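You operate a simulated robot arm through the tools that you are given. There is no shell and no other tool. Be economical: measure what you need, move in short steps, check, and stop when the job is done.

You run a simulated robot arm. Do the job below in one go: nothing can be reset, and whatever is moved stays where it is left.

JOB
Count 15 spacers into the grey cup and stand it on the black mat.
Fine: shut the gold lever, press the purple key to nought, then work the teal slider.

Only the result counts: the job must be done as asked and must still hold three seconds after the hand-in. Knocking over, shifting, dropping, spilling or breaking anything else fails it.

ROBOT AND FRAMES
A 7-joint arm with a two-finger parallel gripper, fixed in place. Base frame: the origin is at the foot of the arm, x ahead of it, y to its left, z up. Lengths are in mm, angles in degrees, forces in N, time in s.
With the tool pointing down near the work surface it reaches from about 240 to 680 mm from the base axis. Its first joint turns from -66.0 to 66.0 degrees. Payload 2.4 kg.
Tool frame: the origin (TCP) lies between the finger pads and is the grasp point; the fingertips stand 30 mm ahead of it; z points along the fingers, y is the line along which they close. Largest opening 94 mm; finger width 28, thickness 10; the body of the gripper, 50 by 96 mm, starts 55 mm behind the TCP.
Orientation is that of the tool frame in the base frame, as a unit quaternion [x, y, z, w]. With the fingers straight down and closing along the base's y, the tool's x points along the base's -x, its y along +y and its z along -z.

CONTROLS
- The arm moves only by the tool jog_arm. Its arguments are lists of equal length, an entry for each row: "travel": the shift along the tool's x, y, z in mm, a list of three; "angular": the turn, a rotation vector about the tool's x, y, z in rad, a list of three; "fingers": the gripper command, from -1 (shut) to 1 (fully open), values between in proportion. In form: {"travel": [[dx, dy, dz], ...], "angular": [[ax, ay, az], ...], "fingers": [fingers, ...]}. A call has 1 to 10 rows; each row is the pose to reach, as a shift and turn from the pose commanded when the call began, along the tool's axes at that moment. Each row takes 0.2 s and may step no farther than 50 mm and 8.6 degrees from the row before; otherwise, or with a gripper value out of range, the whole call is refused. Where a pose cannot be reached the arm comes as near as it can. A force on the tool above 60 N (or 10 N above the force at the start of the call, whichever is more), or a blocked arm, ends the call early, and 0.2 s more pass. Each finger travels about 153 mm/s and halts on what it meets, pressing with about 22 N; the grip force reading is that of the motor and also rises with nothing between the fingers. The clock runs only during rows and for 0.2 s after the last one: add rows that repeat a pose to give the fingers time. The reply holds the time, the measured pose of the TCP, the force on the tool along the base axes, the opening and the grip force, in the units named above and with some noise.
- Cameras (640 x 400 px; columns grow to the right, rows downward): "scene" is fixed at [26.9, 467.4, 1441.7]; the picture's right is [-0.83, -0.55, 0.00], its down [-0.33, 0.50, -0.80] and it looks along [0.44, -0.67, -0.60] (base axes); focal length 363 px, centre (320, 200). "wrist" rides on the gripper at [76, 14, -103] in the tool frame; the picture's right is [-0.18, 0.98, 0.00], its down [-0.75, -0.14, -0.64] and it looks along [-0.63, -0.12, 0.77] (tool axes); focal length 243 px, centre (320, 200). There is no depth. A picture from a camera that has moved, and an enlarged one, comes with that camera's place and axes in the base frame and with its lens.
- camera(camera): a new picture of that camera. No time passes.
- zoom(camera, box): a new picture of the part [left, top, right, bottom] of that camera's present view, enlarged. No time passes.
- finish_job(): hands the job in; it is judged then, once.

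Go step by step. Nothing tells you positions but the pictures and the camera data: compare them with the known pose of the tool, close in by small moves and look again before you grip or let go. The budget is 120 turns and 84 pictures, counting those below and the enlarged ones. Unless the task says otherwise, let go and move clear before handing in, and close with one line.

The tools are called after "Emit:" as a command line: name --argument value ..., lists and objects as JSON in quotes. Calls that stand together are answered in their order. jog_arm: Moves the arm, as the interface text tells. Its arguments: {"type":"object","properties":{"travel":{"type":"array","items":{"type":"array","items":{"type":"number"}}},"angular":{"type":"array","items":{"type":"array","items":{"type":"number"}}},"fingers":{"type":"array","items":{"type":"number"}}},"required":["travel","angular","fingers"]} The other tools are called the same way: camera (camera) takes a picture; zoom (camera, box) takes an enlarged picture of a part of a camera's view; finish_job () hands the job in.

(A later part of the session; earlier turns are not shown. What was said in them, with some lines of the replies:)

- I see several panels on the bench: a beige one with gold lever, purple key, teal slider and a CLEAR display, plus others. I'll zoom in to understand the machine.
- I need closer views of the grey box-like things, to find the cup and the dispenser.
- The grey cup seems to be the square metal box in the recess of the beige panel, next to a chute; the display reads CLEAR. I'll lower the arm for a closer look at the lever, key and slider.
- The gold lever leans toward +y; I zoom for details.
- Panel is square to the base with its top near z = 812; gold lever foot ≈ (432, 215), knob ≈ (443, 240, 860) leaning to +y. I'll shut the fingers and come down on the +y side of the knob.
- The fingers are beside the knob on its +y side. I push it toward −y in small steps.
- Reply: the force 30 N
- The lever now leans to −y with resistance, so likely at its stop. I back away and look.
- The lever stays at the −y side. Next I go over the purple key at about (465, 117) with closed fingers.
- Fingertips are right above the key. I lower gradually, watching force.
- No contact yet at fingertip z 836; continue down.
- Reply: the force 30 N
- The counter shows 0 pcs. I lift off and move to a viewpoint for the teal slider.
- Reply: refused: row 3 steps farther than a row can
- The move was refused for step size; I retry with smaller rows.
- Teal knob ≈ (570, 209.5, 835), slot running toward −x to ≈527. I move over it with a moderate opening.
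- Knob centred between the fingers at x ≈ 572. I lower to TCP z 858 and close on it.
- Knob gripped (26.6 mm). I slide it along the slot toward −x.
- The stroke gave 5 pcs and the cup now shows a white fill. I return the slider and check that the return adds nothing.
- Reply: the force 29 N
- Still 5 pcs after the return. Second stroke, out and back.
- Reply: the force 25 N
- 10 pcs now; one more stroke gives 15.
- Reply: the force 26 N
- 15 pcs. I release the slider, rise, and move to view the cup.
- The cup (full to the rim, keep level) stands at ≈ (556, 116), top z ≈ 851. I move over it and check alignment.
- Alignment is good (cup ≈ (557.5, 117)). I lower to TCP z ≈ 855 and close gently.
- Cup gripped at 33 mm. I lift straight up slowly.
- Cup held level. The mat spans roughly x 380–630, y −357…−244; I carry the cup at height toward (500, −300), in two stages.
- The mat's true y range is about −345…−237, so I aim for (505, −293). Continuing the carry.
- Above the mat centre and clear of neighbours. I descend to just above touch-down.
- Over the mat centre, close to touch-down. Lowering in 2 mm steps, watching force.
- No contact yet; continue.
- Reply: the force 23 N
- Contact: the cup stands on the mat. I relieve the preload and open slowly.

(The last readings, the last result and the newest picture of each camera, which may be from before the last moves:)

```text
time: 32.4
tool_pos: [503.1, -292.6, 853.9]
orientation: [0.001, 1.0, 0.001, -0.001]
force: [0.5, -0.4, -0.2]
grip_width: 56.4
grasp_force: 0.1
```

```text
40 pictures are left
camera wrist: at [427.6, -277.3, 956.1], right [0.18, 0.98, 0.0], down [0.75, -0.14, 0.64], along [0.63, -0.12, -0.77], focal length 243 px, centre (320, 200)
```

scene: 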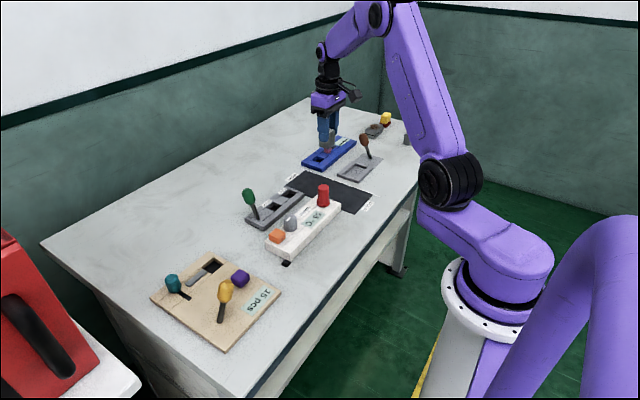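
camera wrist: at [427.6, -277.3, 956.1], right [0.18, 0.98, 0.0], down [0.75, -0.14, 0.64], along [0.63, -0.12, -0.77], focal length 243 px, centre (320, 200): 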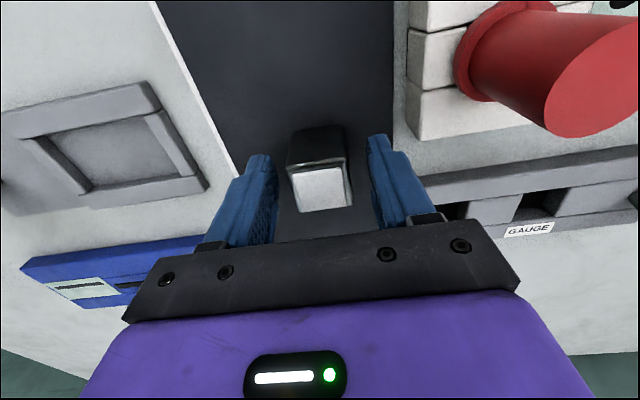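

The cup stands free between the fingers. I rise straight up and verify.

Emit:
jog_arm --travel '[[0, 0, -20], [0, 0, -50], [0, 0, -90], [0, 0, -130], [30, 0, -160], [60, 0, -180]]' --angular '[[0, 0, 0], [0, 0, 0], [0, 0, 0], [0, 0, 0], [0, 0, 0], [0, 0, 0]]' --fingers '[0.2, 0.2, 0.2, 0.2, 0.2, 0.2]'

Emit:
camera --camera "wrist"

Emit:
camera --camera "scene"

Emit:
zoom --camera "scene" --box '[270, 120, 390, 220]'

Emit:
zoom --camera "scene" --box '[140, 230, 300, 360]'

```text
time: 33.8
tool_pos: [443.9, -292.7, 1034.0]
orientation: [0.0, 1.0, -0.001, -0.001]
force: [0.7, -0.1, -0.3]
grip_width: 56.2
grasp_force: 0.0
```

```text
39 pictures are left
camera wrist: at [367.2, -277.4, 1136.7], right [0.18, 0.98, 0.0], down [0.75, -0.14, 0.64], along [0.63, -0.12, -0.77], focal length 243 px, centre (320, 200)
```

wrist: 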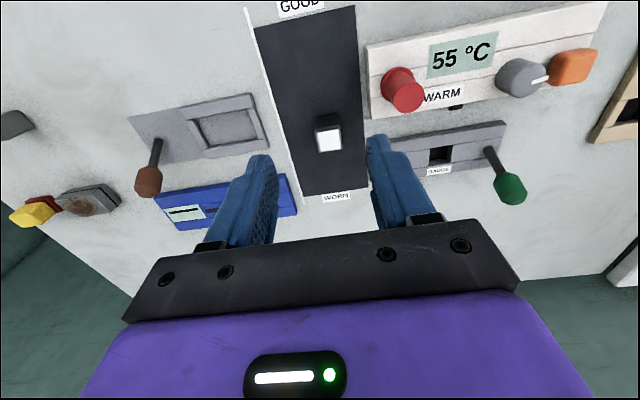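

```text
38 pictures are left
```

scene: 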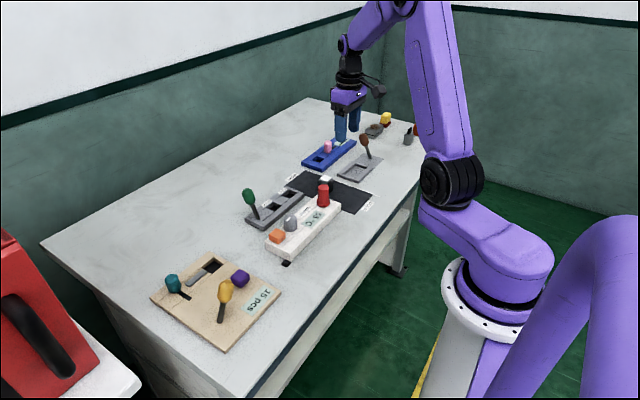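

```text
4.00 times, centred on (330, 170) of scene
camera zoom: at [26.9, 467.4, 1441.7], right [-0.83, -0.55, 0.0], down [-0.33, 0.5, -0.8], along [0.44, -0.67, -0.6], focal length 1451 px, centre (280, 320)
```

zoom: 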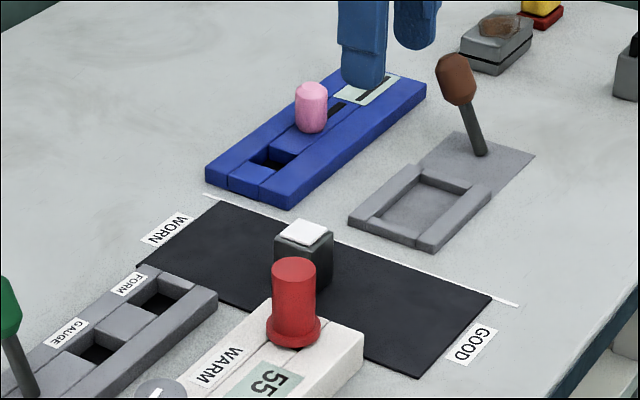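

```text
3.08 times, centred on (220, 295) of scene
camera zoom: at [26.9, 467.4, 1441.7], right [-0.83, -0.55, 0.0], down [-0.33, 0.5, -0.8], along [0.44, -0.67, -0.6], focal length 1116 px, centre (628, -92)
```

zoom: 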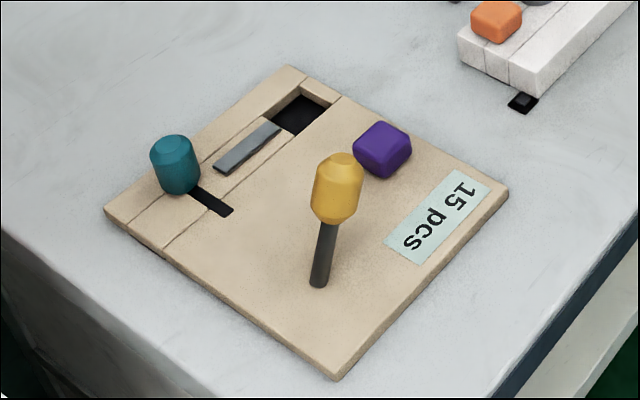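

The cup stands upright on the mat, the counter reads 15 pcs, nothing else has been disturbed, and the hand is clear. Handing in.

Emit:
finish_job

```text
The job is handed in.
```

I counted 15 spacers into the grey cup in three strokes of 5 on the teal slider. The display read 15 pcs, and the cup is standing on the middle of the black mat. The gold lever has no markings, so I took "shut" to mean its other position. The job is handed in, with no result shown yet.
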